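You operate a simulated robot arm through the tools that you are given. There is no shell and no other tool. Be economical: measure what you need, move in short steps, check, and stop when the job is done.

Carry out the task below with a simulated robot arm. There is one attempt and no reset: what you move stays moved.

TASK
Move the pink thread from the spool over to the bobbin.
Fine: wind the spool back bare onto the swift, stand it on the red pin disc, then wind the bobbin half full or a little over. The brake stays on.

The check looks at the end state, three seconds after you hand in, the way a careful person would. Anything else that was tipped, shoved, dropped, spilled or broken makes it a failure.

THE ROBOT
A 7-joint arm with a two-finger parallel gripper, fixed in place. Base frame: the origin is at the foot of the arm, x ahead of it, y to its left, z up. Lengths are in cm, angles in rad, forces in N, time in s.
With the tool pointing down near the work surface it reaches from about 36 to 76 cm from the base axis. Its first joint turns from -2.007 to 2.007 rad. Payload 3.91 kg.
The tool frame sits at the grasp point between the pads (the TCP): z along the fingers, y along the line on which they close. The tips reach 3 cm beyond it. The gripper opens to 11 cm. The fingers are 2 cm wide and 1 cm thick; the gripper's body (4.8 by 11.2 cm) begins 5.5 cm behind the TCP.
Orientation is that of the tool frame in the base frame, as [roll, pitch, yaw] about the fixed x, y, z axes, in that order (R = Rz(yaw) Ry(pitch) Rx(roll)). With the fingers straight down and closing along the base's y, the tool's x points along the base's -x, its y along +y and its z along -z.

THE INTERFACE
- The arm moves only by the tool jog_arm. Its argument "targets" is one flat list of numbers, 7 for each row, row after row: the turn, a rotation vector about the tool's x, y, z in rad, then the shift along the tool's x, y, z in cm, then the finger opening in cm, from 0 to 11. In form: [ax, ay, az, dx, dy, dz, grip, ax, ay, az, dx, dy, dz, grip, ...]. A call has 1 to 8 rows; each row shifts and turns the commanded pose from where the row before left it, along the tool's axes as they then stand. A row lasts 0.2 s, in which the tool goes at most 5 cm and 0.15 rad; a call with a longer step from one row to the next is refused whole, and so is a gripper value outside its range. A pose out of reach is approached as far as the arm can. The call stops where the force on the tool passes 40 N (or 10 N more than at its start, if that is more) or the arm is blocked; 0.2 s more then pass. The fingers move at their own pace (about 10.8 cm/s each) and stop on an object; they squeeze with about 28 N. The grip force told is the motor's: it shows also when the fingers shut on nothing. Time passes only in rows, and 0.2 s behind the last, so rows that do not move let the fingers close. The reply holds the time, the measured pose of the TCP, the force on the tool along the base axes, the opening and the grip force, in the units named above and with some noise, with the torque about the TCP (base axes, N m) and any sound that the robot's microphone picked up.
- Cameras (640 x 400 px; columns grow to the right, rows downward): "scene" is fixed at [40.14, 65.01, 157.77]; the picture's right is [-0.98, 0.19, 0.00], its down [0.05, 0.25, -0.97] and it looks along [-0.18, -0.95, -0.26] (base axes); focal length 356 px, centre (320, 200). "wrist" rides on the gripper at [7.2, 1.7, -10.3] in the tool frame; the picture's right is [-0.23, 0.97, 0.00], its down [-0.76, -0.18, -0.62] and it looks along [-0.61, -0.14, 0.78] (tool axes); focal length 222 px, centre (320, 200). There is no depth. A picture from a camera that has moved, and an enlarged one, comes with that camera's place and axes in the base frame and with its lens.
- snapshot(camera): a new picture of that camera. The clock stands still meanwhile.
- raise_lower(by): slides the trunk up (or, below 0, down) by that many cm; the arm rides with it, the base frame stays. It gives what a move gives, with no picture.
- zoom(camera, box): a new picture of the part [left, top, right, bottom] of that camera's present view, enlarged. The clock stands still meanwhile.
- sign_off(): hands the job in; it is judged then, once.

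Go step by step. Nothing tells you positions but the pictures and the camera data: compare them with the known pose of the tool, close in by small moves and look again before you grip or let go. The budget is 120 turns and 64 pictures, counting those below and the enlarged ones. Unless the task says otherwise, let go and move clear before handing in, and close with one line.

The tools are called as name(argument=value, ...) on one line, values as JSON. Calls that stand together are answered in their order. jog_arm: Moves the arm, as the interface text tells. Its arguments: {"type":"object","properties":{"targets":{"type":"array","items":{"type":"number"}}},"required":["targets"]} The other tools are called the same way: raise_lower (by) slides the trunk up or down; snapshot (camera) takes a picture; zoom (camera, box) takes an enlarged picture of a part of a camera's view; sign_off () hands the job in.

At the start:

```text
clock: 0.0
ee_pos: [13.63, -42.02, 138.0]
orientation: [3.14, 0.001, -3.141]
force: [-0.1, 0.2, 0.5]
torque: [0.02, -0.02, -0.02]
grip_width: 11.01
finger_force: 0.1
trunk travel left (down, up): [-67.5, 31.5]
```

scene: 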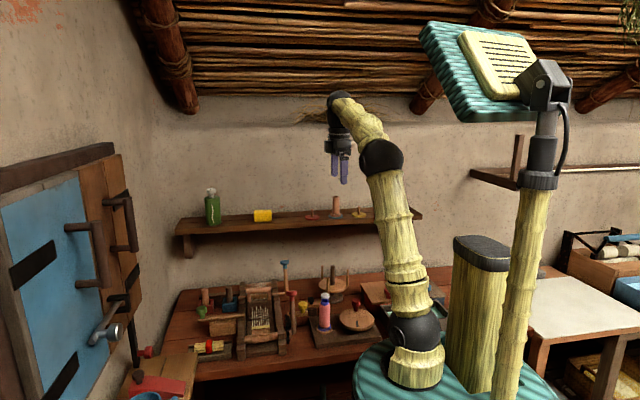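
wrist: 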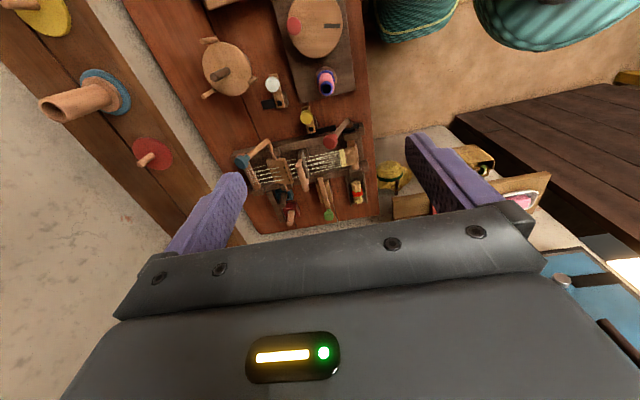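

I see a workbench with a loom, a spool with pink thread on a winder, a swift, and a shelf with pin discs (red, blue, yellow). First I'll look closer at both areas.

zoom(camera="scene", box=[180, 250, 400, 388])

zoom(camera="scene", box=[180, 170, 420, 260])

zoom(camera="wrist", box=[180, 0, 400, 138])

```text
2.90 times, centred on (290, 319) of scene
camera zoom: at [40.14, 65.01, 157.77], right [-0.98, 0.19, 0.0], down [0.05, 0.25, -0.97], along [-0.18, -0.95, -0.26], focal length 1030 px, centre (407, -145)
```

zoom: 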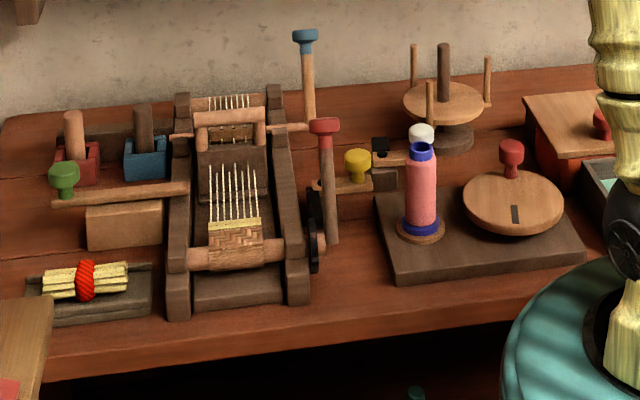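

```text
2.67 times, centred on (300, 215) of scene
camera zoom: at [40.14, 65.01, 157.77], right [-0.98, 0.19, 0.0], down [0.05, 0.25, -0.97], along [-0.18, -0.95, -0.26], focal length 948 px, centre (373, 160)
```

zoom: 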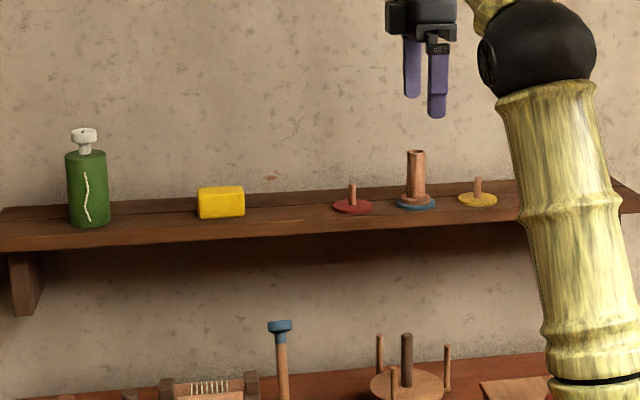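

```text
2.90 times, centred on (290, 69) of wrist
camera zoom: at [6.19, -40.35, 148.31], right [0.23, 0.97, 0.0], down [0.76, -0.18, 0.62], along [0.61, -0.14, -0.78], focal length 644 px, centre (407, 580)
```

zoom: 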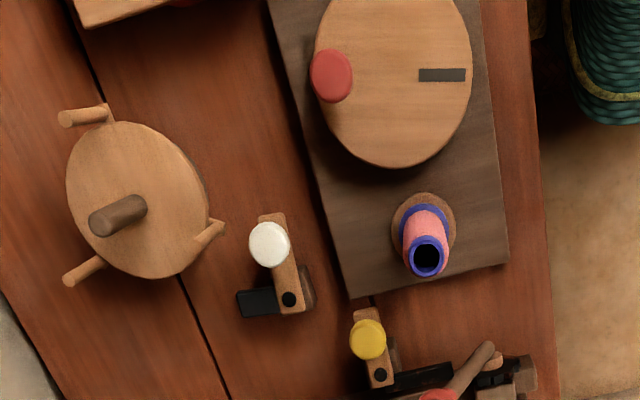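

The winder (spool on spindle, crank disc with red knob) is on the bench around (18,-41,81). The swift is behind it, and the bare bobbin stands on the blue disc on the shelf. I'll lower the trunk for a closer look at the levers.

raise_lower(by=-22)

snapshot(camera="wrist")

zoom(camera="scene", box=[280, 255, 380, 350])

```text
clock: 2.3
ee_pos: [13.53, -42.09, 115.93]
orientation: [3.14, 0.0, -3.14]
force: [0.8, 0.2, 0.6]
torque: [0.0, -0.01, 0.0]
grip_width: 11.02
finger_force: 0.1
trunk travel left (down, up): [-45.5, 53.5]
```

```text
58 pictures are left
camera wrist: at [6.18, -40.35, 126.31], right [0.23, 0.97, 0.0], down [0.76, -0.18, 0.62], along [0.61, -0.14, -0.78], focal length 222 px, centre (320, 200)
```

wrist: 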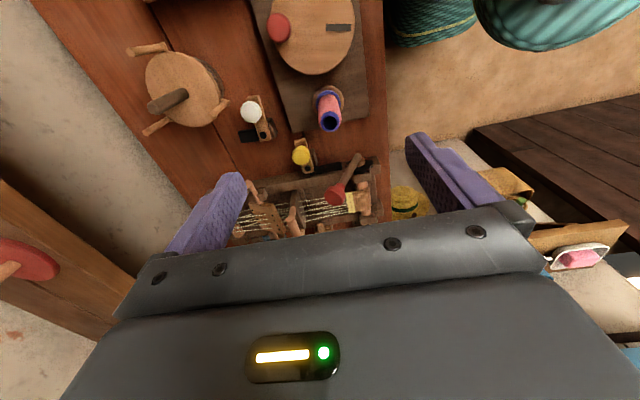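

```text
4.21 times, centred on (330, 302) of scene
camera zoom: at [40.14, 65.01, 157.77], right [-0.98, 0.19, 0.0], down [0.05, 0.25, -0.97], along [-0.18, -0.95, -0.26], focal length 1497 px, centre (278, -232)
```

zoom: 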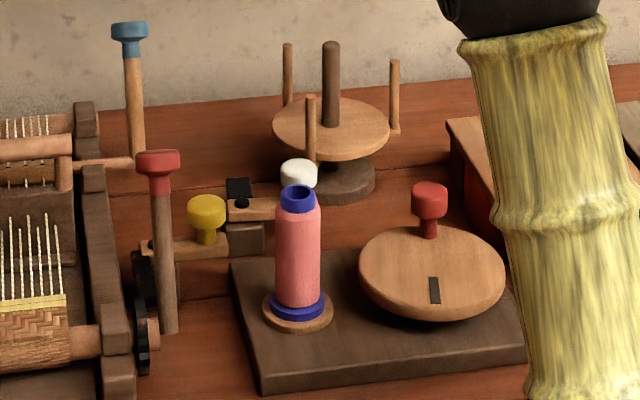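

zoom(camera="wrist", box=[120, 30, 380, 200])

```text
2.35 times, centred on (250, 115) of wrist
camera zoom: at [6.18, -40.35, 126.31], right [0.23, 0.97, 0.0], down [0.76, -0.18, 0.62], along [0.61, -0.14, -0.78], focal length 523 px, centre (485, 400)
```

zoom: 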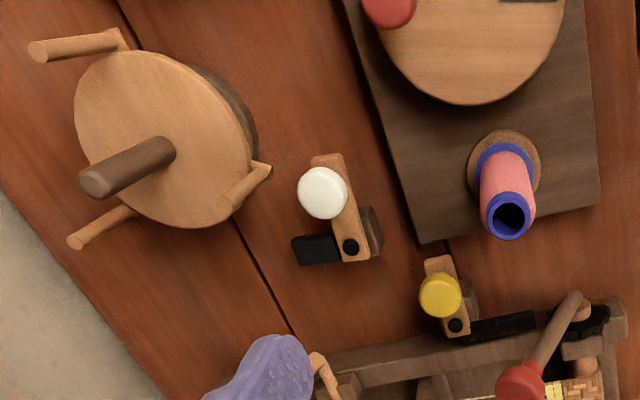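

The bench levers stay untouched; white looks like the brake. Next I move over the crank knob (about (5.4,-46,88)) to measure it from close.

jog_arm(targets=[0, 0, 0, 4, -2, 0, 11, 0, 0, 0, 4.1, -1.9, 0, 11, 0, 0, 0, 0, 0, 0, 11])

raise_lower(by=-17)

snapshot(camera="wrist")

zoom(camera="scene", box=[280, 255, 380, 350])

```text
clock: 3.1
ee_pos: [5.45, -45.72, 116.08]
orientation: [-3.141, -0.001, -3.141]
force: [0.4, -0.1, 0.1]
torque: [-0.02, -0.01, 0.0]
grip_width: 11.02
finger_force: 0.0
trunk travel left (down, up): [-45.5, 53.5]
```

```text
clock: 5.0
ee_pos: [5.41, -45.8, 99.06]
orientation: [-3.141, 0.001, -3.141]
force: [0.6, -0.5, 0.6]
torque: [-0.01, 0.0, -0.03]
grip_width: 11.01
finger_force: 0.0
trunk travel left (down, up): [-28.5, 70.5]
```

```text
55 pictures are left
camera wrist: at [-1.94, -44.12, 109.42], right [0.23, 0.97, 0.0], down [0.76, -0.18, 0.62], along [0.61, -0.14, -0.78], focal length 222 px, centre (320, 200)
```

wrist: 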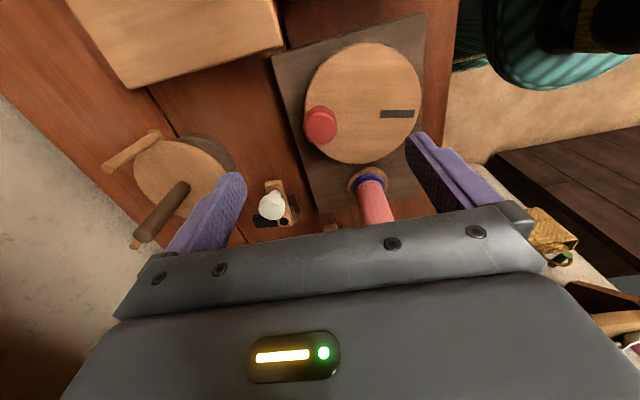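

```text
4.21 times, centred on (330, 302) of scene
camera zoom: at [40.14, 65.01, 157.77], right [-0.98, 0.19, 0.0], down [0.05, 0.25, -0.97], along [-0.18, -0.95, -0.26], focal length 1497 px, centre (278, -232)
```

zoom: 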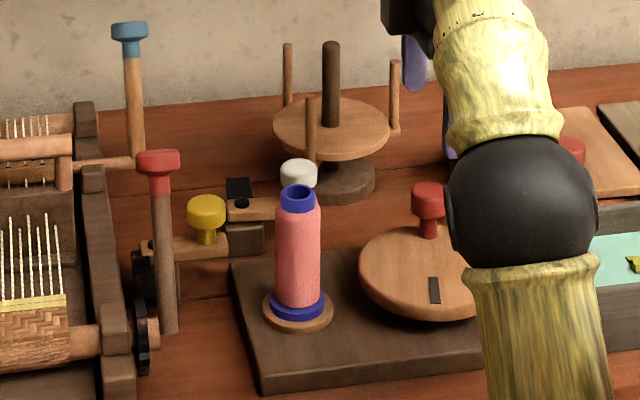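

Knob head estimated at (5.9,-45.9,87.5), disc centre near (7.0,-41.5), disc top about z 84.6. I descend around the knob with the fingers partly open.

jog_arm(targets=[0, 0, 0, -0.5, -0.1, 3, 7, 0, 0, 0, 0, 0, 4, 7, 0, 0, 0, 0, 0, 2.5, 7, 0, 0, 0, 0, 0, 0, 7])

snapshot(camera="wrist")

```text
clock: 6.0
ee_pos: [5.81, -45.91, 89.43]
orientation: [3.141, -0.001, -3.141]
force: [-0.4, 0.0, -0.4]
torque: [-0.01, -0.01, -0.02]
grip_width: 7.0
finger_force: 0.1
trunk travel left (down, up): [-28.5, 70.5]
```

```text
53 pictures are left
camera wrist: at [-1.41, -44.32, 99.79], right [0.23, 0.97, 0.0], down [0.76, -0.18, 0.62], along [0.61, -0.14, -0.78], focal length 222 px, centre (320, 200)
```

wrist: 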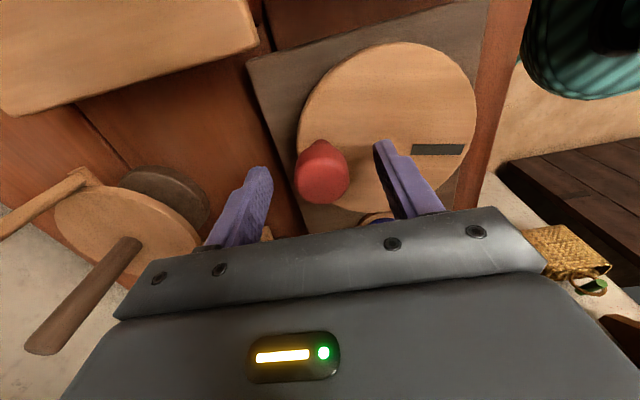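

The knob sits between the fingers as expected. I lower 1.2 cm and close.

jog_arm(targets=[0, 0, 0, 0, 0, 1.2, 7, 0, 0, 0, 0, 0, 0, 2, 0, 0, 0, 0, 0, 0, 2, 0, 0, 0, 0, 0, 0, 2])

```text
clock: 7.0
ee_pos: [5.87, -45.83, 88.18]
orientation: [3.141, -0.002, -3.141]
force: [1.0, 11.2, -5.6]
torque: [-0.14, -0.09, 0.04]
grip_width: 3.11
finger_force: 45.3
trunk travel left (down, up): [-28.5, 70.5]
```

Gripped (3.1 cm). A side force of 11 N suggests a small radial offset; I nudge +y and see.

jog_arm(targets=[0, 0, 0, 0, 0.15, 0, 2, 0, 0, 0, 0, 0, 0, 2])

```text
clock: 7.7
ee_pos: [5.79, -45.86, 88.27]
orientation: [-3.141, 0.0, -3.141]
force: [-0.5, -1.5, -5.1]
torque: [-0.01, -0.45, -0.04]
grip_width: 3.12
finger_force: 44.9
trunk travel left (down, up): [-28.5, 70.5]
```

Force is near zero now. I try a small arc (20° counter-clockwise) to learn the circle.

jog_arm(targets=[0, 0, 0, -0.78, -0.13, 0, 2, 0, 0, 0, -0.78, 0, 0, 2, 0, 0, 0, 0, 0, 0, 2])

```text
clock: 8.4
ee_pos: [7.36, -45.84, 88.25]
orientation: [-3.141, 0.0, -3.141]
force: [-8.4, -4.1, -9.4]
torque: [-0.27, 0.52, 0.41]
grip_width: 3.17
finger_force: 45.1
trunk travel left (down, up): [-28.5, 70.5]
```

jog_arm(targets=[0, 0, 0, -0.78, 0.13, 0, 2, 0, 0, 0, -0.74, 0.27, 0, 2, 0, 0, 0, -0.68, 0.4, 0, 2, 0, 0, 0, -0.6, 0.5, 0, 2, 0, 0, 0, 0, 0, 0, 2])

zoom(camera="scene", box=[280, 255, 380, 350])

```text
clock: 9.7
ee_pos: [10.53, -44.78, 88.35]
orientation: [-3.139, -0.001, -3.137]
force: [19.2, -30.3, 10.3]
torque: [-0.05, -0.1, 0.62]
grip_width: 3.53
finger_force: 15.6
trunk travel left (down, up): [-28.5, 70.5]
```

```text
4.21 times, centred on (330, 302) of scene
camera zoom: at [40.14, 65.01, 157.77], right [-0.98, 0.19, 0.0], down [0.05, 0.25, -0.97], along [-0.18, -0.95, -0.26], focal length 1497 px, centre (278, -232)
```

zoom: 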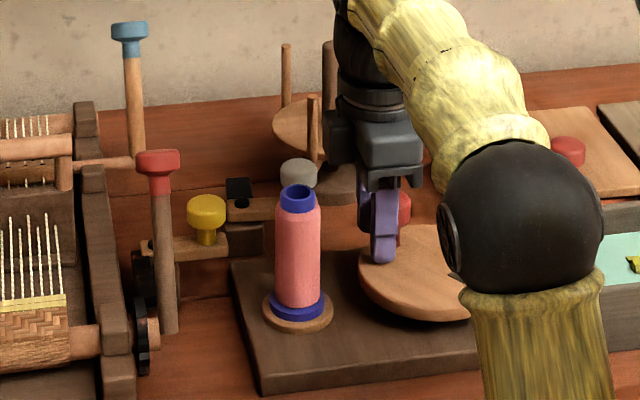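

snapshot(camera="wrist")

```text
51 pictures are left
camera wrist: at [3.17, -43.16, 98.67], right [0.22, 0.97, 0.0], down [0.76, -0.17, 0.62], along [0.61, -0.14, -0.78], focal length 222 px, centre (320, 200)
```

wrist: 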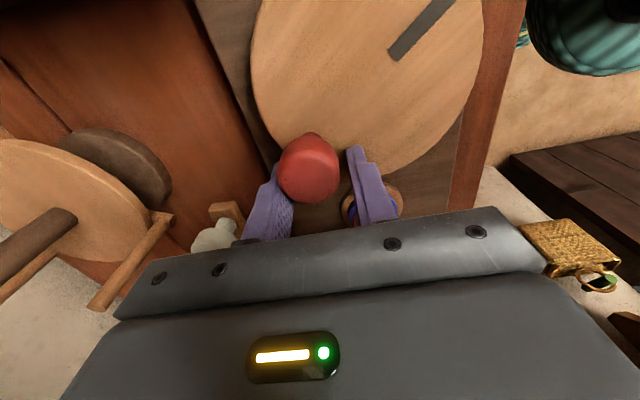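

The knob slipped out of the grip towards -x, so my circle was off. I open, rise a little and measure the disc again.

jog_arm(targets=[0, 0, 0, 0, 0, 0, 6, 0, 0, 0, 0, 0, -4, 8, 0, 0, 0, 3, 0, -4, 11, 0, 0, 0, 4, 2, 0, 11, 0, 0, 0, 0, 0, 0, 11])

snapshot(camera="wrist")

```text
clock: 10.8
ee_pos: [3.24, -42.44, 96.43]
orientation: [-3.141, 0.0, -3.14]
force: [0.2, 0.4, -0.3]
torque: [0.0, -0.06, 0.0]
grip_width: 10.98
finger_force: 0.1
trunk travel left (down, up): [-28.5, 70.5]
```

```text
50 pictures are left
camera wrist: at [-4.11, -40.79, 106.79], right [0.23, 0.97, 0.0], down [0.76, -0.18, 0.62], along [0.61, -0.14, -0.78], focal length 222 px, centre (320, 200)
```

wrist: 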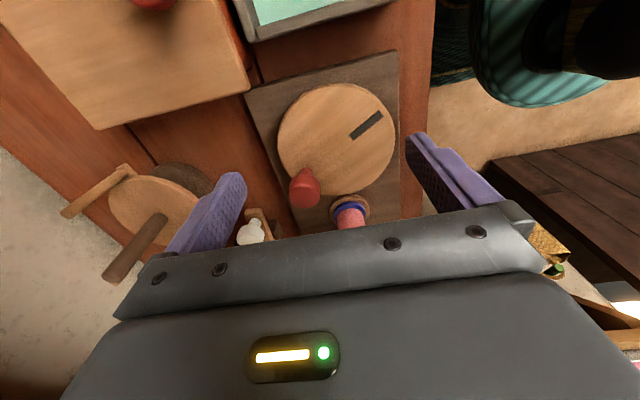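

Refit: disc centre ≈ (6.67,-41.50), knob circle radius ≈ 4.44, knob now ≈ (8.8,-45.4). I regrip there.

jog_arm(targets=[0, 0, 0, -3, -1.5, 0, 7, 0, 0, 0, -2.56, -1.46, 0, 7, 0, 0, 0, 0, 0, 4, 7, 0, 0, 0, 0, 0, 3, 7, 0, 0, 0, 0, 0, 1.2, 7, 0, 0, 0, 0, 0, 0, 2, 0, 0, 0, 0, 0, 0, 2])

snapshot(camera="wrist")

```text
clock: 12.4
ee_pos: [8.81, -45.37, 88.26]
orientation: [3.141, 0.001, -3.141]
force: [-1.8, 3.4, 4.2]
torque: [0.19, 0.34, -0.03]
grip_width: 3.18
finger_force: 44.8
trunk travel left (down, up): [-28.5, 70.5]
```

```text
49 pictures are left
camera wrist: at [1.54, -43.75, 98.56], right [0.23, 0.97, 0.0], down [0.76, -0.18, 0.62], along [0.61, -0.14, -0.78], focal length 222 px, centre (320, 200)
```

wrist: 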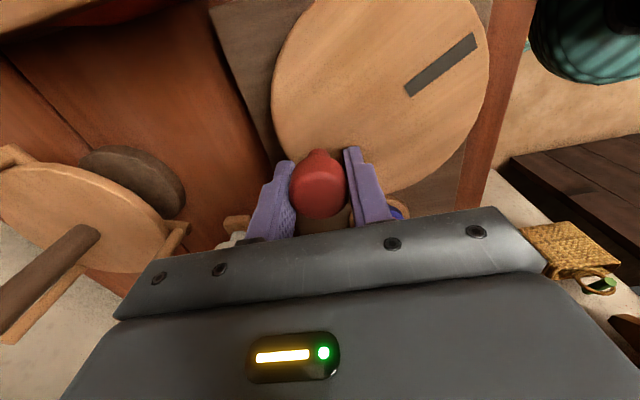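

Good centred grip. Now a 60° counter-clockwise arc on the refined circle.

jog_arm(targets=[0, 0, 0, -0.93, 0.69, 0, 2, 0, 0, 0, -0.72, 0.9, 0, 2, 0, 0, 0, -0.46, 1.06, 0, 2, 0, 0, 0, -0.17, 1.14, 0, 2, 0, 0, 0, 0, 0, 0, 2])

snapshot(camera="wrist")

```text
clock: 13.0
ee_pos: [9.93, -44.8, 88.17]
orientation: [-3.127, -0.003, -3.138]
force: [-2.4, -15.8, 2.1]
torque: [1.1, -0.37, 0.63]
grip_width: 3.17
finger_force: 44.1
trunk travel left (down, up): [-28.5, 70.5]
stopped in row 2: the force on the tool passed its limit at 47 N (the readings are from after the stop); the commanded pose is now the measured one
```

```text
48 pictures are left
camera wrist: at [2.71, -43.02, 98.59], right [0.22, 0.97, -0.01], down [0.76, -0.17, 0.62], along [0.6, -0.15, -0.78], focal length 222 px, centre (320, 200)
```

wrist: 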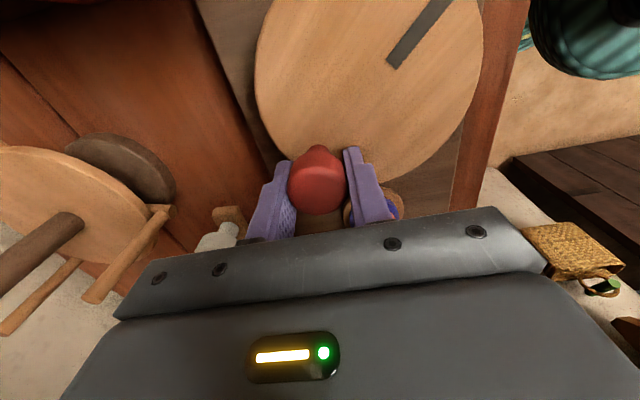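

CCW meets hard resistance here. I try the other direction (clockwise) in steps.

jog_arm(targets=[0, 0, 0, 1.05, -0.53, 0, 2, 0, 0, 0, 1.07, -0.44, 0, 2, 0, 0, 0, 1.14, -0.15, 0, 2, 0, 0, 0, 1.14, 0.15, 0, 2, 0, 0, 0, 1.07, 0.44, 0, 2, 0, 0, 0, 0.92, 0.7, 0, 2, 0, 0, 0, 0, 0, 0, 2])

snapshot(camera="wrist")

```text
clock: 14.2
ee_pos: [4.55, -45.86, 88.3]
orientation: [-3.121, -0.007, 3.14]
force: [-1.4, -19.8, -4.4]
torque: [0.73, -0.24, -0.28]
grip_width: 3.11
finger_force: 44.9
trunk travel left (down, up): [-28.5, 70.5]
stopped in row 6: the force on the tool passed its limit at 44 N (the readings are from after the stop); the commanded pose is now the measured one
```

```text
47 pictures are left
camera wrist: at [-2.69, -43.87, 98.62], right [0.23, 0.97, -0.02], down [0.77, -0.17, 0.62], along [0.6, -0.16, -0.78], focal length 222 px, centre (320, 200)
```

wrist: 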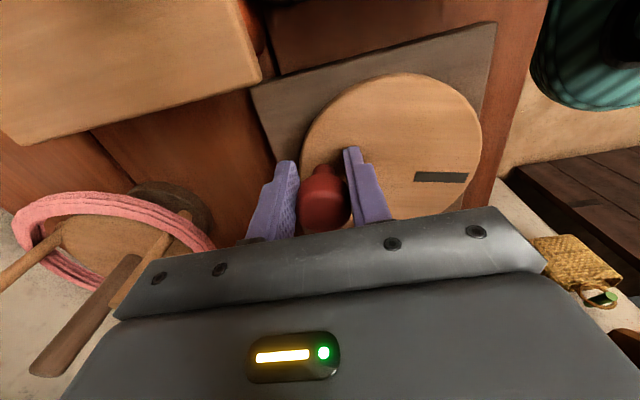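

The swift now carries pink thread, so clockwise unwinds the spool. I check the spool.

zoom(camera="scene", box=[280, 255, 380, 350])

```text
4.21 times, centred on (330, 302) of scene
camera zoom: at [40.14, 65.01, 157.77], right [-0.98, 0.19, 0.0], down [0.05, 0.25, -0.97], along [-0.18, -0.95, -0.26], focal length 1497 px, centre (278, -232)
```

zoom: 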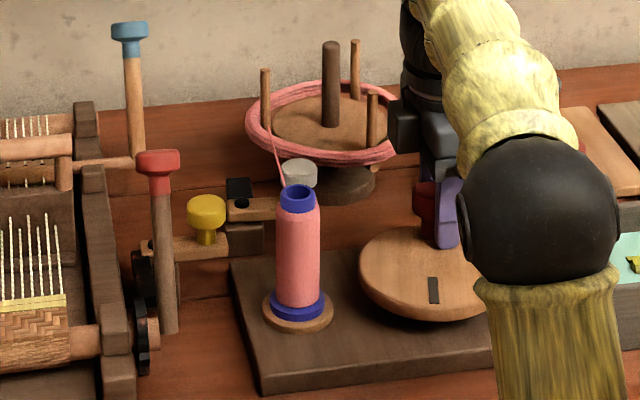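

The crank works clockwise, but the grip slips along the fingers' width. Instead I'll let go and push the knob around its circle with the closed fingers, placed behind it.

jog_arm(targets=[0, 0, 0, 0, 0, 0, 7, 0, 0, 0, 0, 0, -4, 7, 0, 0, 0, 0, 0, -1, 5, 0, 0, 0, -4.1, 0.35, 0, 0, 0, 0, 0, 0, 0, 0, 0, 0, 0, 0, 0, 0, 4, 0, 0, 0, 0, 0, 0, 1.0, 0, 0, 0, 0, 0, 0, 0, 0])

snapshot(camera="wrist")

```text
clock: 16.0
ee_pos: [8.81, -45.28, 88.29]
orientation: [-3.122, -0.008, 3.141]
force: [-1.0, 0.1, 0.7]
torque: [0.02, 0.03, -0.01]
grip_width: 0.01
finger_force: 28.1
trunk travel left (down, up): [-28.5, 70.5]
```

```text
45 pictures are left
camera wrist: at [1.5, -43.28, 98.66], right [0.23, 0.97, -0.02], down [0.77, -0.16, 0.62], along [0.6, -0.16, -0.78], focal length 222 px, centre (320, 200)
```

wrist: 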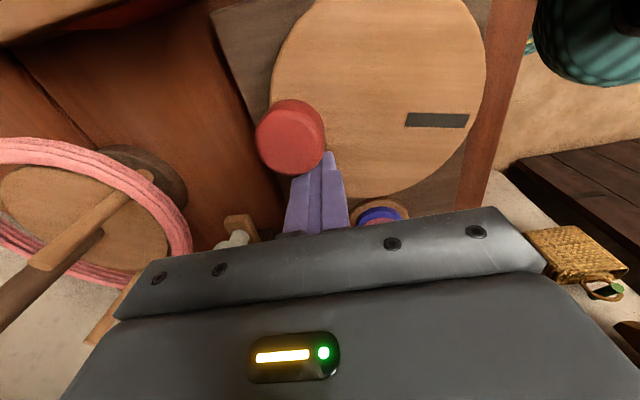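

The fingers are behind the knob. I push clockwise by 120° and check.

jog_arm(targets=[0.02, 0, 0, 2.14, -0.67, 0, 0, 0, 0, 0, 2.22, 0.6, 0, 0, 0, 0, 0, 1.63, 1.63, 0, 0, 0, 0, 0, 0.6, 2.22, 0, 0, 0, 0, 0, 0, 0, 0, 0])

snapshot(camera="wrist")

```text
clock: 17.2
ee_pos: [2.08, -41.41, 88.37]
orientation: [-3.097, -0.005, 3.141]
force: [6.0, -2.0, 13.3]
torque: [0.07, -0.24, -0.06]
grip_width: 0.0
finger_force: 28.3
trunk travel left (down, up): [-28.5, 70.5]
```

```text
44 pictures are left
camera wrist: at [-5.08, -39.26, 98.54], right [0.23, 0.97, -0.04], down [0.77, -0.15, 0.63], along [0.6, -0.18, -0.78], focal length 222 px, centre (320, 200)
```

wrist: 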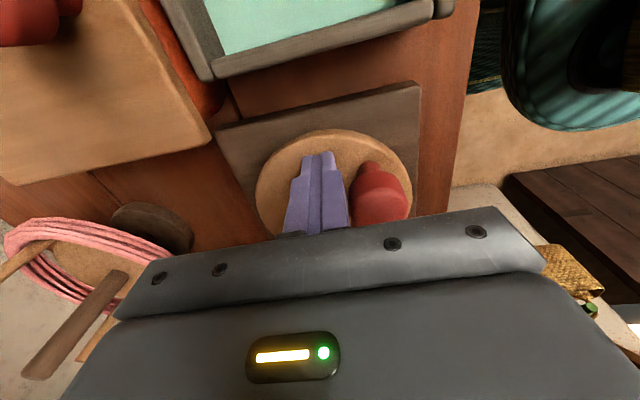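

Pushing works. I level the tool, lift 0.3 cm, and do one full turn.

jog_arm(targets=[-0.044, 0, 0, -1.44, 3.06, -0.3, 0, 0, 0, 0, -3.15, 1.3, 0, 0, 0, 0, 0, -3.15, -1.3, 0, 0, 0, 0, 0, -1.3, -3.15, 0, 0, 0, 0, 0, 1.3, -3.15, 0, 0, 0, 0, 0, 3.15, -1.3, 0, 0, 0, 0, 0, 3.15, 1.3, 0, 0, 0, 0, 0, 1.3, 3.15, 0, 0])

zoom(camera="scene", box=[280, 255, 380, 350])

```text
clock: 19.0
ee_pos: [2.49, -41.5, 88.42]
orientation: [3.139, -0.007, 3.141]
force: [-0.5, -0.4, -1.5]
torque: [0.03, 0.01, 0.02]
grip_width: 0.0
finger_force: 28.0
trunk travel left (down, up): [-28.5, 70.5]
```

```text
4.21 times, centred on (330, 302) of scene
camera zoom: at [40.14, 65.01, 157.77], right [-0.98, 0.19, 0.0], down [0.05, 0.25, -0.97], along [-0.18, -0.95, -0.26], focal length 1497 px, centre (278, -232)
```

zoom: 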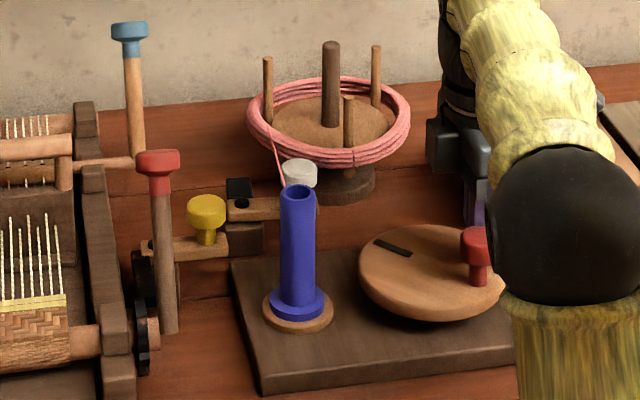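

The spool looks bare already. I check closely, and the strand end.

zoom(camera="scene", box=[315, 280, 350, 340])

snapshot(camera="wrist")

```text
6.67 times, centred on (332, 310) of scene
camera zoom: at [40.14, 65.01, 157.77], right [-0.98, 0.19, 0.0], down [0.05, 0.25, -0.97], along [-0.18, -0.95, -0.26], focal length 2370 px, centre (237, -533)
```

zoom: 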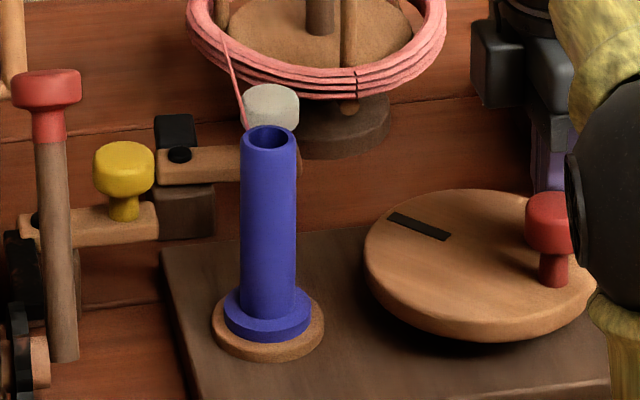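

```text
41 pictures are left
camera wrist: at [-4.83, -39.78, 98.98], right [0.23, 0.97, 0.0], down [0.77, -0.18, 0.62], along [0.6, -0.14, -0.79], focal length 222 px, centre (320, 200)
```

wrist: 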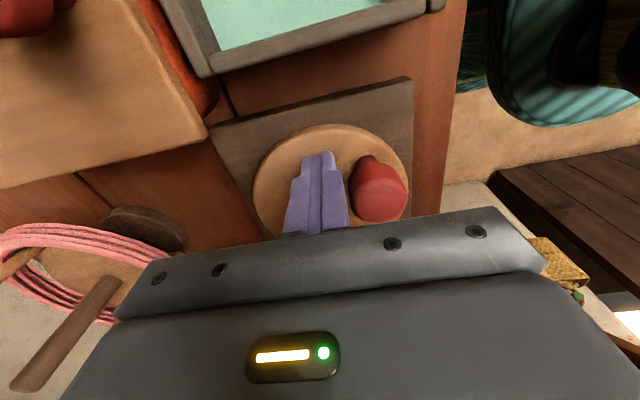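

jog_arm(targets=[0, 0, 0, -0.08, 1.7, 0, 0, 0, 0, 0, -0.95, 1.45, 0, 0, 0, 0, 0, -1.45, 0.95, 0, 0, 0, 0, 0, -1.7, 0.35, 0, 0, 0, 0, 0, 0, 0, 0, 0])

zoom(camera="scene", box=[280, 255, 380, 350])

```text
clock: 20.2
ee_pos: [6.54, -36.96, 88.44]
orientation: [3.138, -0.008, 3.141]
force: [0.6, 0.0, 0.1]
torque: [0.01, 0.01, 0.02]
grip_width: 0.0
finger_force: 28.4
trunk travel left (down, up): [-28.5, 70.5]
```

```text
4.21 times, centred on (330, 302) of scene
camera zoom: at [40.14, 65.01, 157.77], right [-0.98, 0.19, 0.0], down [0.05, 0.25, -0.97], along [-0.18, -0.95, -0.26], focal length 1497 px, centre (278, -232)
```

zoom: 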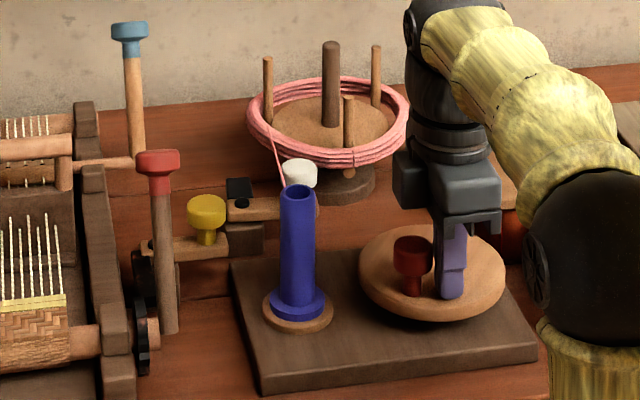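

Swift stopped turning while the crank went on, so the spool is fully bare. I rise and turn the tool 90° (fingers closing along x, camera on the robot side), toward the spool.

jog_arm(targets=[0, 0, 0, 0, 0, -4, 0, 0, 0, 0, 0, 0, -4, 4, 0, 0, 0, 0, 0, -4, 8, 0, 0, 0.15, 0, 0, 0, 8, 0, 0, 0.15, 0, 0, 0, 8, 0, 0, 0.15, 0, 0, 0, 8, 0, 0, 0.15, 0, 0, 0, 8, 0, 0, 0.15, 0, 0, 0, 8])

jog_arm(targets=[0, 0, 0.15, 0, 0, 0, 8, 0, 0, 0.15, 0, 0, 0, 8, 0, 0, 0.15, 0, 0, 0, 8, 0, 0, 0.15, 0, 0, 0, 8, 0, 0, 0.15, 0, 0, 0, 8, 0, 0, 0.071, 0, 4, 0, 8, 0, 0, 0, 0, 4, 0, 8, 0, 0, 0, -2.2, 3.9, 0, 8])

snapshot(camera="wrist")

```text
clock: 22.0
ee_pos: [6.52, -37.02, 100.38]
orientation: [-3.14, -0.008, 2.391]
force: [-1.0, 0.5, 0.3]
torque: [0.0, 0.0, 0.0]
grip_width: 8.0
finger_force: 0.1
trunk travel left (down, up): [-28.5, 70.5]
```

```text
clock: 23.8
ee_pos: [18.43, -38.77, 100.43]
orientation: [-3.138, -0.003, 1.569]
force: [0.2, 0.1, 0.0]
torque: [-0.04, -0.03, 0.02]
grip_width: 8.0
finger_force: 0.0
trunk travel left (down, up): [-28.5, 70.5]
```

```text
39 pictures are left
camera wrist: at [19.99, -31.6, 110.75], right [0.97, -0.23, -0.01], down [-0.18, -0.76, 0.62], along [-0.15, -0.6, -0.78], focal length 222 px, centre (320, 200)
```

wrist: 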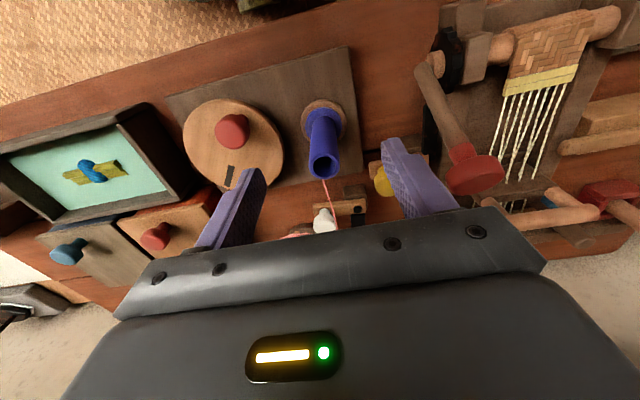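

Spool axis ≈ (17.95,-41.1), top near z 93. I move over it, lower partway and look.

jog_arm(targets=[0, 0, 0, -2.33, -0.48, 0, 7, 0, 0, 0, 0, 0, 3, 7, 0, 0, 0, 0, 0, 2, 7, 0, 0, 0, 0, 0, 0, 7])

snapshot(camera="wrist")

```text
clock: 24.8
ee_pos: [17.82, -41.21, 95.48]
orientation: [-3.134, -0.001, 1.571]
force: [-0.2, 0.7, 1.0]
torque: [-0.03, 0.0, -0.02]
grip_width: 6.98
finger_force: 0.2
trunk travel left (down, up): [-28.5, 70.5]
```

```text
38 pictures are left
camera wrist: at [19.55, -34.03, 105.73], right [0.97, -0.23, -0.01], down [-0.17, -0.76, 0.62], along [-0.15, -0.6, -0.78], focal length 222 px, centre (320, 200)
```

wrist: 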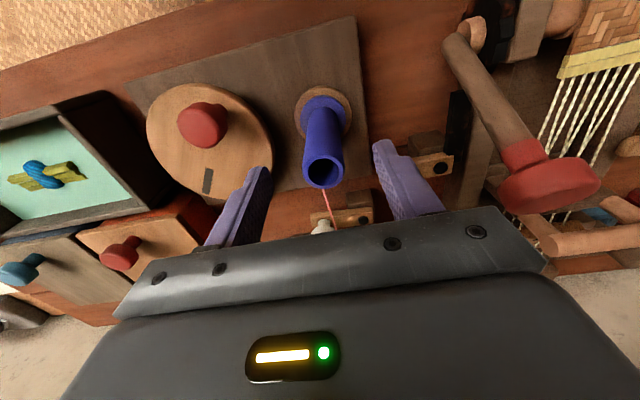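

Aligned. I lower to z≈90 and grip the spool's upper part.

jog_arm(targets=[0, 0, 0, -0.15, 0.03, 3, 7, 0, 0, 0, 0, 0, 2.5, 7, 0, 0, 0, 0, 0, 0, 2, 0, 0, 0, 0, 0, 0, 2, 0, 0, 0, 0, 0, 0, 2])

snapshot(camera="wrist")

```text
clock: 26.0
ee_pos: [17.98, -41.25, 89.76]
orientation: [-3.135, -0.004, 1.57]
force: [-0.4, -1.3, 0.2]
torque: [-0.04, 0.0, 0.0]
grip_width: 3.86
finger_force: 28.4
trunk travel left (down, up): [-28.5, 70.5]
```

```text
37 pictures are left
camera wrist: at [19.73, -34.19, 100.22], right [0.97, -0.23, -0.01], down [-0.17, -0.76, 0.62], along [-0.15, -0.6, -0.78], focal length 222 px, centre (320, 200)
```

wrist: 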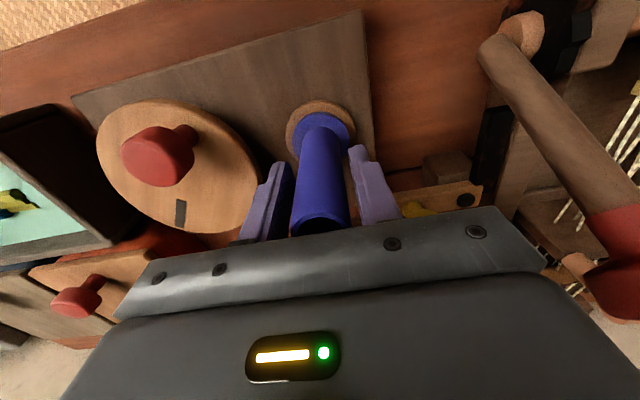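

jog_arm(targets=[0, 0, 0, 0, 0, -2, 2, 0, 0, 0, 0, 0, -3, 2, 0, 0, 0, 0, 0, -3, 2])

zoom(camera="scene", box=[280, 240, 380, 350])

snapshot(camera="wrist")

```text
clock: 26.8
ee_pos: [18.1, -41.42, 97.83]
orientation: [-3.136, -0.004, 1.569]
force: [-0.2, 0.2, -1.1]
torque: [-0.01, 0.03, -0.01]
grip_width: 3.85
finger_force: 28.4
trunk travel left (down, up): [-28.5, 70.5]
```

```text
3.64 times, centred on (330, 295) of scene
camera zoom: at [40.14, 65.01, 157.77], right [-0.98, 0.19, 0.0], down [0.05, 0.25, -0.97], along [-0.18, -0.95, -0.26], focal length 1293 px, centre (284, -146)
```

zoom: 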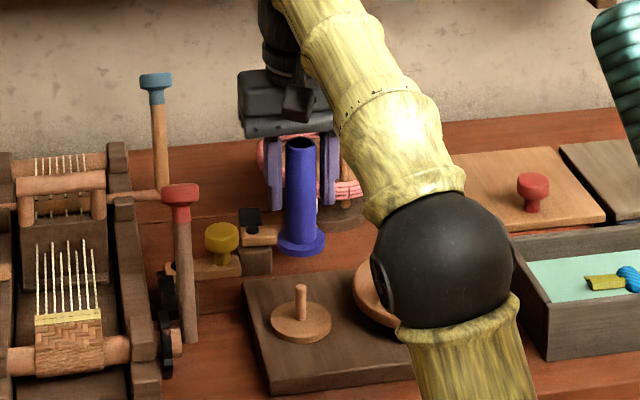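

```text
35 pictures are left
camera wrist: at [19.72, -34.25, 108.22], right [0.97, -0.23, -0.01], down [-0.17, -0.76, 0.62], along [-0.15, -0.6, -0.78], focal length 222 px, centre (320, 200)
```

wrist: 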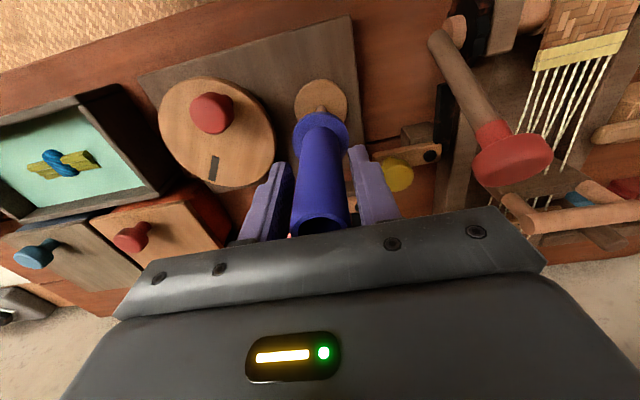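

The spool is lifted cleanly; the winder has a short pin. Now raise with the trunk and move toward the shelf's red disc (≈(17.1,-73.4,112)).

raise_lower(by=33)

jog_arm(targets=[0, 0, 0, -4.5, 0, 0, 2, 0, 0, 0, -4.5, 0, 0, 2, 0, 0, 0, -4.5, 0, 0, 2, 0, 0, 0, -4.5, 0, 0, 2, 0, 0, 0, -3, -0.5, 0, 2, 0, 0, 0, 0, 0, 0, 2])

snapshot(camera="wrist")

zoom(camera="scene", box=[240, 150, 400, 250])

```text
clock: 30.1
ee_pos: [18.07, -41.42, 130.86]
orientation: [-3.134, -0.005, 1.571]
force: [-0.1, 0.4, -0.7]
torque: [0.02, 0.01, -0.03]
grip_width: 3.85
finger_force: 28.3
trunk travel left (down, up): [-61.5, 37.5]
```

```text
clock: 31.5
ee_pos: [17.72, -49.89, 129.34]
orientation: [-3.133, 0.001, 1.566]
force: [0.2, -0.1, -1.1]
torque: [0.0, -0.01, 0.0]
grip_width: 3.87
finger_force: 28.5
out of reach, approached as far as the arm can: row 2, 3, 4, 5
trunk travel left (down, up): [-61.5, 37.5]
```

```text
34 pictures are left
camera wrist: at [19.49, -42.64, 139.73], right [0.97, -0.23, -0.01], down [-0.18, -0.76, 0.62], along [-0.15, -0.61, -0.78], focal length 222 px, centre (320, 200)
```

wrist: 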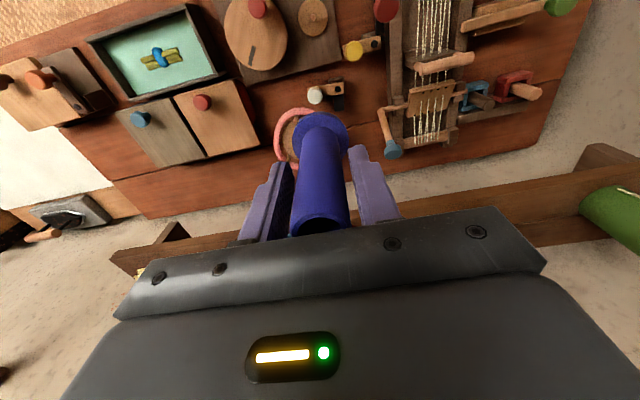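

```text
4.00 times, centred on (320, 200) of scene
camera zoom: at [40.14, 65.01, 157.77], right [-0.98, 0.19, 0.0], down [0.05, 0.25, -0.97], along [-0.18, -0.95, -0.26], focal length 1422 px, centre (320, 200)
```

zoom: 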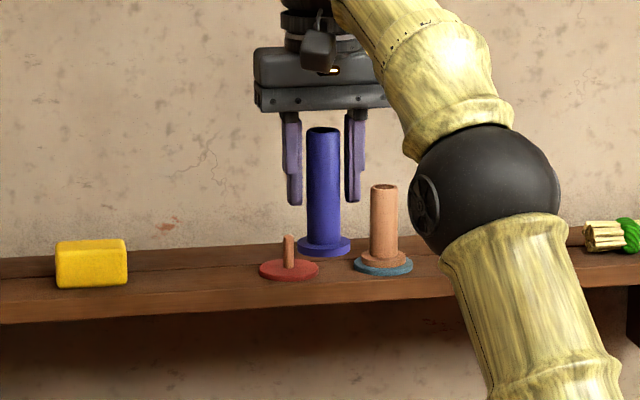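

The arm is too low relative to this height; I raise the trunk 30 and lower the arm correspondingly to regain reach.

raise_lower(by=30)

jog_arm(targets=[0, 0, 0, 0, 0, 4, 2, 0, 0, 0, 0, 0, 4, 2, 0, 0, 0, 0, 0, 4, 2, 0, 0, 0, 0, 0, 4, 2, 0, 0, 0, 0, 0, 4, 2, 0, 0, 0, 0, 0, 4, 2, 0, 0, 0, 0, 0, 3, 2, 0, 0, 0, 0, 0, 0, 2])

```text
clock: 34.5
ee_pos: [17.86, -49.78, 159.43]
orientation: [-3.137, 0.0, 1.569]
force: [0.0, 0.1, -1.3]
torque: [-0.02, 0.01, -0.04]
grip_width: 3.85
finger_force: 27.8
trunk travel left (down, up): [-91.5, 7.5]
```

```text
clock: 36.3
ee_pos: [17.97, -49.74, 132.25]
orientation: [-3.136, 0.0, 1.571]
force: [0.1, 0.8, -0.4]
torque: [0.0, -0.04, 0.0]
grip_width: 3.82
finger_force: 27.8
trunk travel left (down, up): [-91.5, 7.5]
```

jog_arm(targets=[0, 0, 0, -4, -0.3, 0, 2, 0, 0, 0, -4, -0.3, 0, 2, 0, 0, 0, -4, 0, 0, 2, 0, 0, 0, -4, 0, 0, 2, 0, 0, 0, 0, 0, 0, 2])

snapshot(camera="wrist")

zoom(camera="scene", box=[270, 140, 390, 230])

```text
clock: 37.5
ee_pos: [17.27, -65.58, 132.48]
orientation: [-3.135, 0.0, 1.573]
force: [0.5, 0.1, -0.6]
torque: [-0.01, -0.02, -0.01]
grip_width: 3.87
finger_force: 27.7
trunk travel left (down, up): [-91.5, 7.5]
```

```text
32 pictures are left
camera wrist: at [18.96, -58.41, 142.85], right [0.97, -0.23, -0.01], down [-0.17, -0.76, 0.62], along [-0.15, -0.61, -0.78], focal length 222 px, centre (320, 200)
```

wrist: 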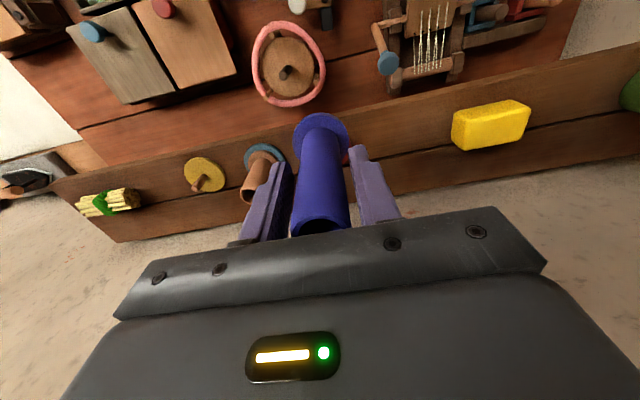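

```text
4.44 times, centred on (330, 185) of scene
camera zoom: at [40.14, 65.01, 157.77], right [-0.98, 0.19, 0.0], down [0.05, 0.25, -0.97], along [-0.18, -0.95, -0.26], focal length 1580 px, centre (276, 267)
```

zoom: 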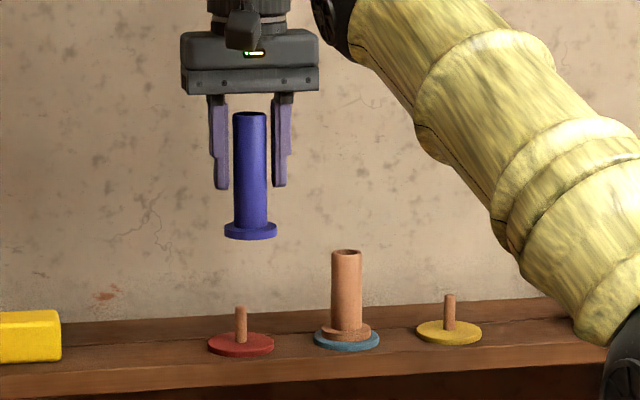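

Spool hangs upright over the shelf front. I move to above the red pin (≈(16.9,-72.5)), bottom still above the pin, and look from both cameras.

jog_arm(targets=[0, 0, 0, -3.5, -0.2, 0, 2, 0, 0, 0, -3.4, -0.17, 0, 2, 0, 0, 0, 0, 0, 3, 2, 0, 0, 0, 0, 0, 2, 2, 0, 0, 0, 0, 0, 0, 2])

snapshot(camera="wrist")

zoom(camera="scene", box=[280, 160, 360, 230])

```text
clock: 38.7
ee_pos: [17.05, -67.81, 126.4]
orientation: [-3.134, -0.002, 1.572]
force: [0.2, 0.2, -1.7]
torque: [-0.01, -0.02, 0.03]
grip_width: 3.86
finger_force: 28.1
out of reach, approached as far as the arm can: row 1, 2, 3, 4
trunk travel left (down, up): [-91.5, 7.5]
```

```text
30 pictures are left
camera wrist: at [18.74, -60.65, 136.81], right [0.97, -0.23, -0.01], down [-0.17, -0.76, 0.62], along [-0.15, -0.6, -0.78], focal length 222 px, centre (320, 200)
```

wrist: 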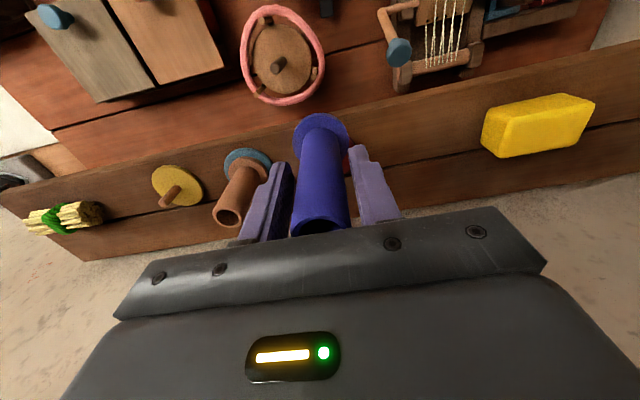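

```text
5.71 times, centred on (320, 195) of scene
camera zoom: at [40.14, 65.01, 157.77], right [-0.98, 0.19, 0.0], down [0.05, 0.25, -0.97], along [-0.18, -0.95, -0.26], focal length 2031 px, centre (320, 229)
```

zoom: 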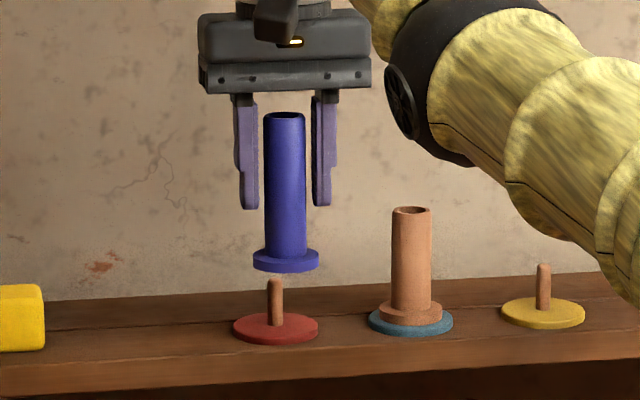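

The reach is short here; raising the trunk to its top and lowering the arm gives more. Red pin re-estimated at ≈(17.7,-71.3), shelf top ≈113.

raise_lower(by=7.5)

jog_arm(targets=[0, 0, 0, 0, 0.3, 4, 2, 0, 0, 0, 0, 0.3, 4, 2, 0, 0, 0, -1.7, 0, 0.7, 2, 0, 0, 0, -1.7, 0, 0, 2, 0, 0, 0, 0, 0, 0, 2])

snapshot(camera="wrist")

zoom(camera="scene", box=[280, 160, 360, 230])

```text
clock: 39.8
ee_pos: [17.07, -67.88, 134.03]
orientation: [-3.135, -0.004, 1.57]
force: [0.6, 0.1, -1.1]
torque: [-0.01, 0.01, 0.0]
grip_width: 3.83
finger_force: 28.3
trunk travel left (down, up): [-99.0, 0.0]
```

```text
clock: 41.0
ee_pos: [17.55, -69.07, 125.69]
orientation: [-3.135, -0.003, 1.572]
force: [-1.0, -0.5, -0.7]
torque: [0.01, 0.0, 0.03]
grip_width: 3.86
finger_force: 27.2
out of reach, approached as far as the arm can: row 1, 2, 3, 4
trunk travel left (down, up): [-99.0, 0.0]
```

```text
28 pictures are left
camera wrist: at [19.26, -61.86, 136.04], right [0.97, -0.23, -0.01], down [-0.17, -0.76, 0.62], along [-0.15, -0.6, -0.78], focal length 222 px, centre (320, 200)
```

wrist: 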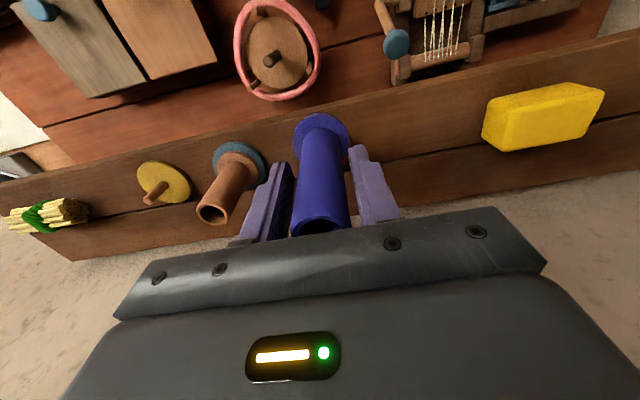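

```text
5.71 times, centred on (320, 195) of scene
camera zoom: at [40.14, 65.01, 157.77], right [-0.98, 0.19, 0.0], down [0.05, 0.25, -0.97], along [-0.18, -0.95, -0.26], focal length 2031 px, centre (320, 229)
```

zoom: 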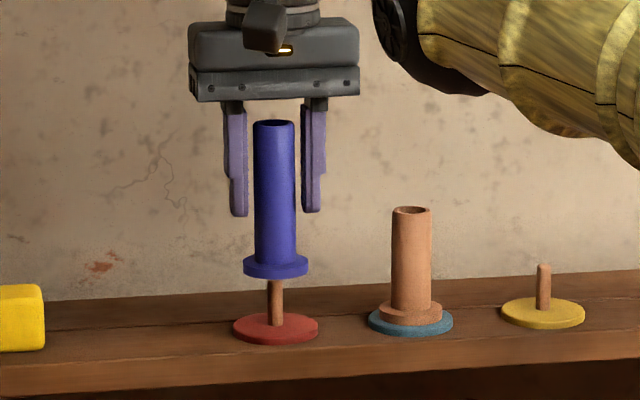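

Tool-down reach ends at ~71.5 cm, the pin is at ~74. I tilt the tool outward by 0.13 rad (spool bottom leaning outward slightly), which the pin clearance allows, and advance.

jog_arm(targets=[0, -0.065, 0, 0, 0, 0, 2, 0, -0.065, 0, 0, 0, 0, 2, 0, 0, 0, -0.9, -0.22, 0.6, 2, 0, 0, 0, -0.95, -0.23, 0.65, 2, 0, 0, 0, 0, 0, 0, 2])

snapshot(camera="wrist")

zoom(camera="scene", box=[280, 160, 360, 230])

```text
clock: 42.2
ee_pos: [17.28, -71.78, 124.57]
orientation: [-3.134, 0.126, 1.57]
force: [-0.5, -0.4, -0.2]
torque: [0.03, -0.01, -0.02]
grip_width: 3.86
finger_force: 28.0
out of reach, approached as far as the arm can: row 1, 2, 3, 4
trunk travel left (down, up): [-99.0, 0.0]
```

```text
26 pictures are left
camera wrist: at [18.98, -63.33, 134.0], right [0.97, -0.23, 0.02], down [-0.17, -0.68, 0.72], along [-0.15, -0.7, -0.7], focal length 222 px, centre (320, 200)
```

wrist: 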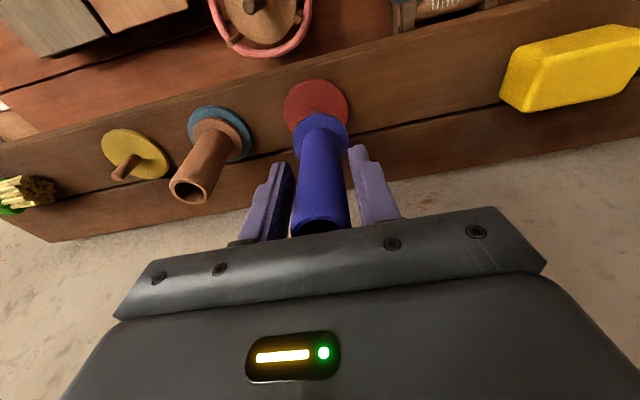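

```text
5.71 times, centred on (320, 195) of scene
camera zoom: at [40.14, 65.01, 157.77], right [-0.98, 0.19, 0.0], down [0.05, 0.25, -0.97], along [-0.18, -0.95, -0.26], focal length 2031 px, centre (320, 229)
```

zoom: 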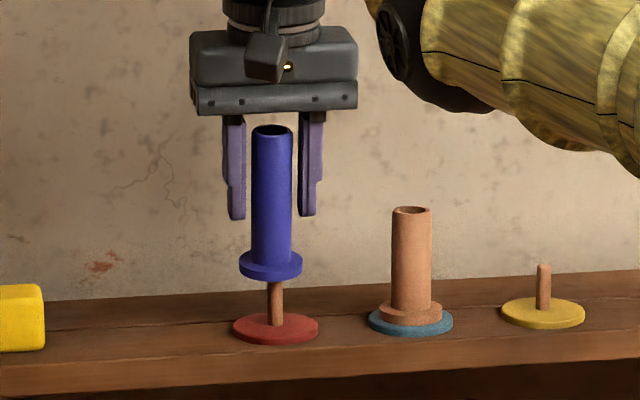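

The red disc shows now; its centre ≈ (17.0,-72.0). I shift to centre the hole over the pin and lower 1.3 cm to check.

jog_arm(targets=[0, 0, 0, 0.45, -0.28, -0.06, 2, 0, 0, 0, 0.08, 0, 0.65, 2, 0, 0, 0, 0.08, 0, 0.65, 2, 0, 0, 0, 0, 0, 0, 2])

snapshot(camera="wrist")

zoom(camera="scene", box=[290, 170, 350, 220])

```text
clock: 43.2
ee_pos: [17.17, -71.76, 123.33]
orientation: [-3.134, 0.124, 1.57]
force: [0.9, -0.1, -0.1]
torque: [0.0, 0.01, 0.0]
grip_width: 3.85
finger_force: 27.9
out of reach, approached as far as the arm can: row 1
trunk travel left (down, up): [-99.0, 0.0]
```

```text
24 pictures are left
camera wrist: at [18.69, -63.29, 132.74], right [0.97, -0.23, 0.02], down [-0.17, -0.68, 0.71], along [-0.15, -0.7, -0.7], focal length 222 px, centre (320, 200)
```

wrist: 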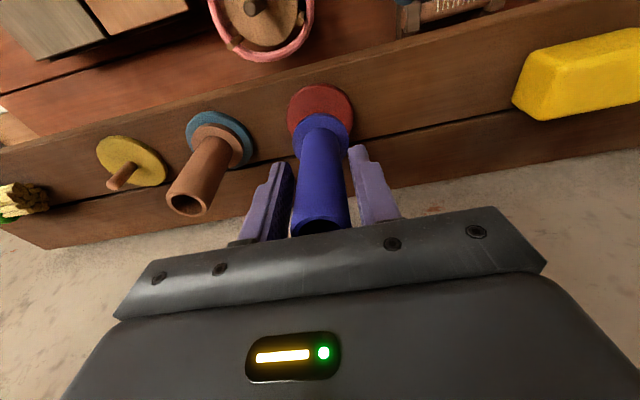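

```text
8.00 times, centred on (320, 195) of scene
camera zoom: at [40.14, 65.01, 157.77], right [-0.98, 0.19, 0.0], down [0.05, 0.25, -0.97], along [-0.18, -0.95, -0.26], focal length 2844 px, centre (320, 240)
```

zoom: 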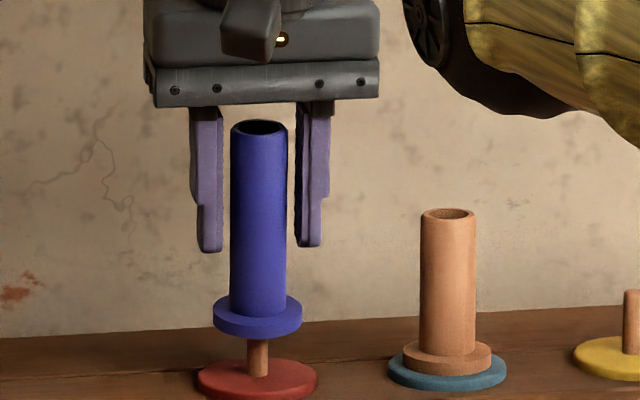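

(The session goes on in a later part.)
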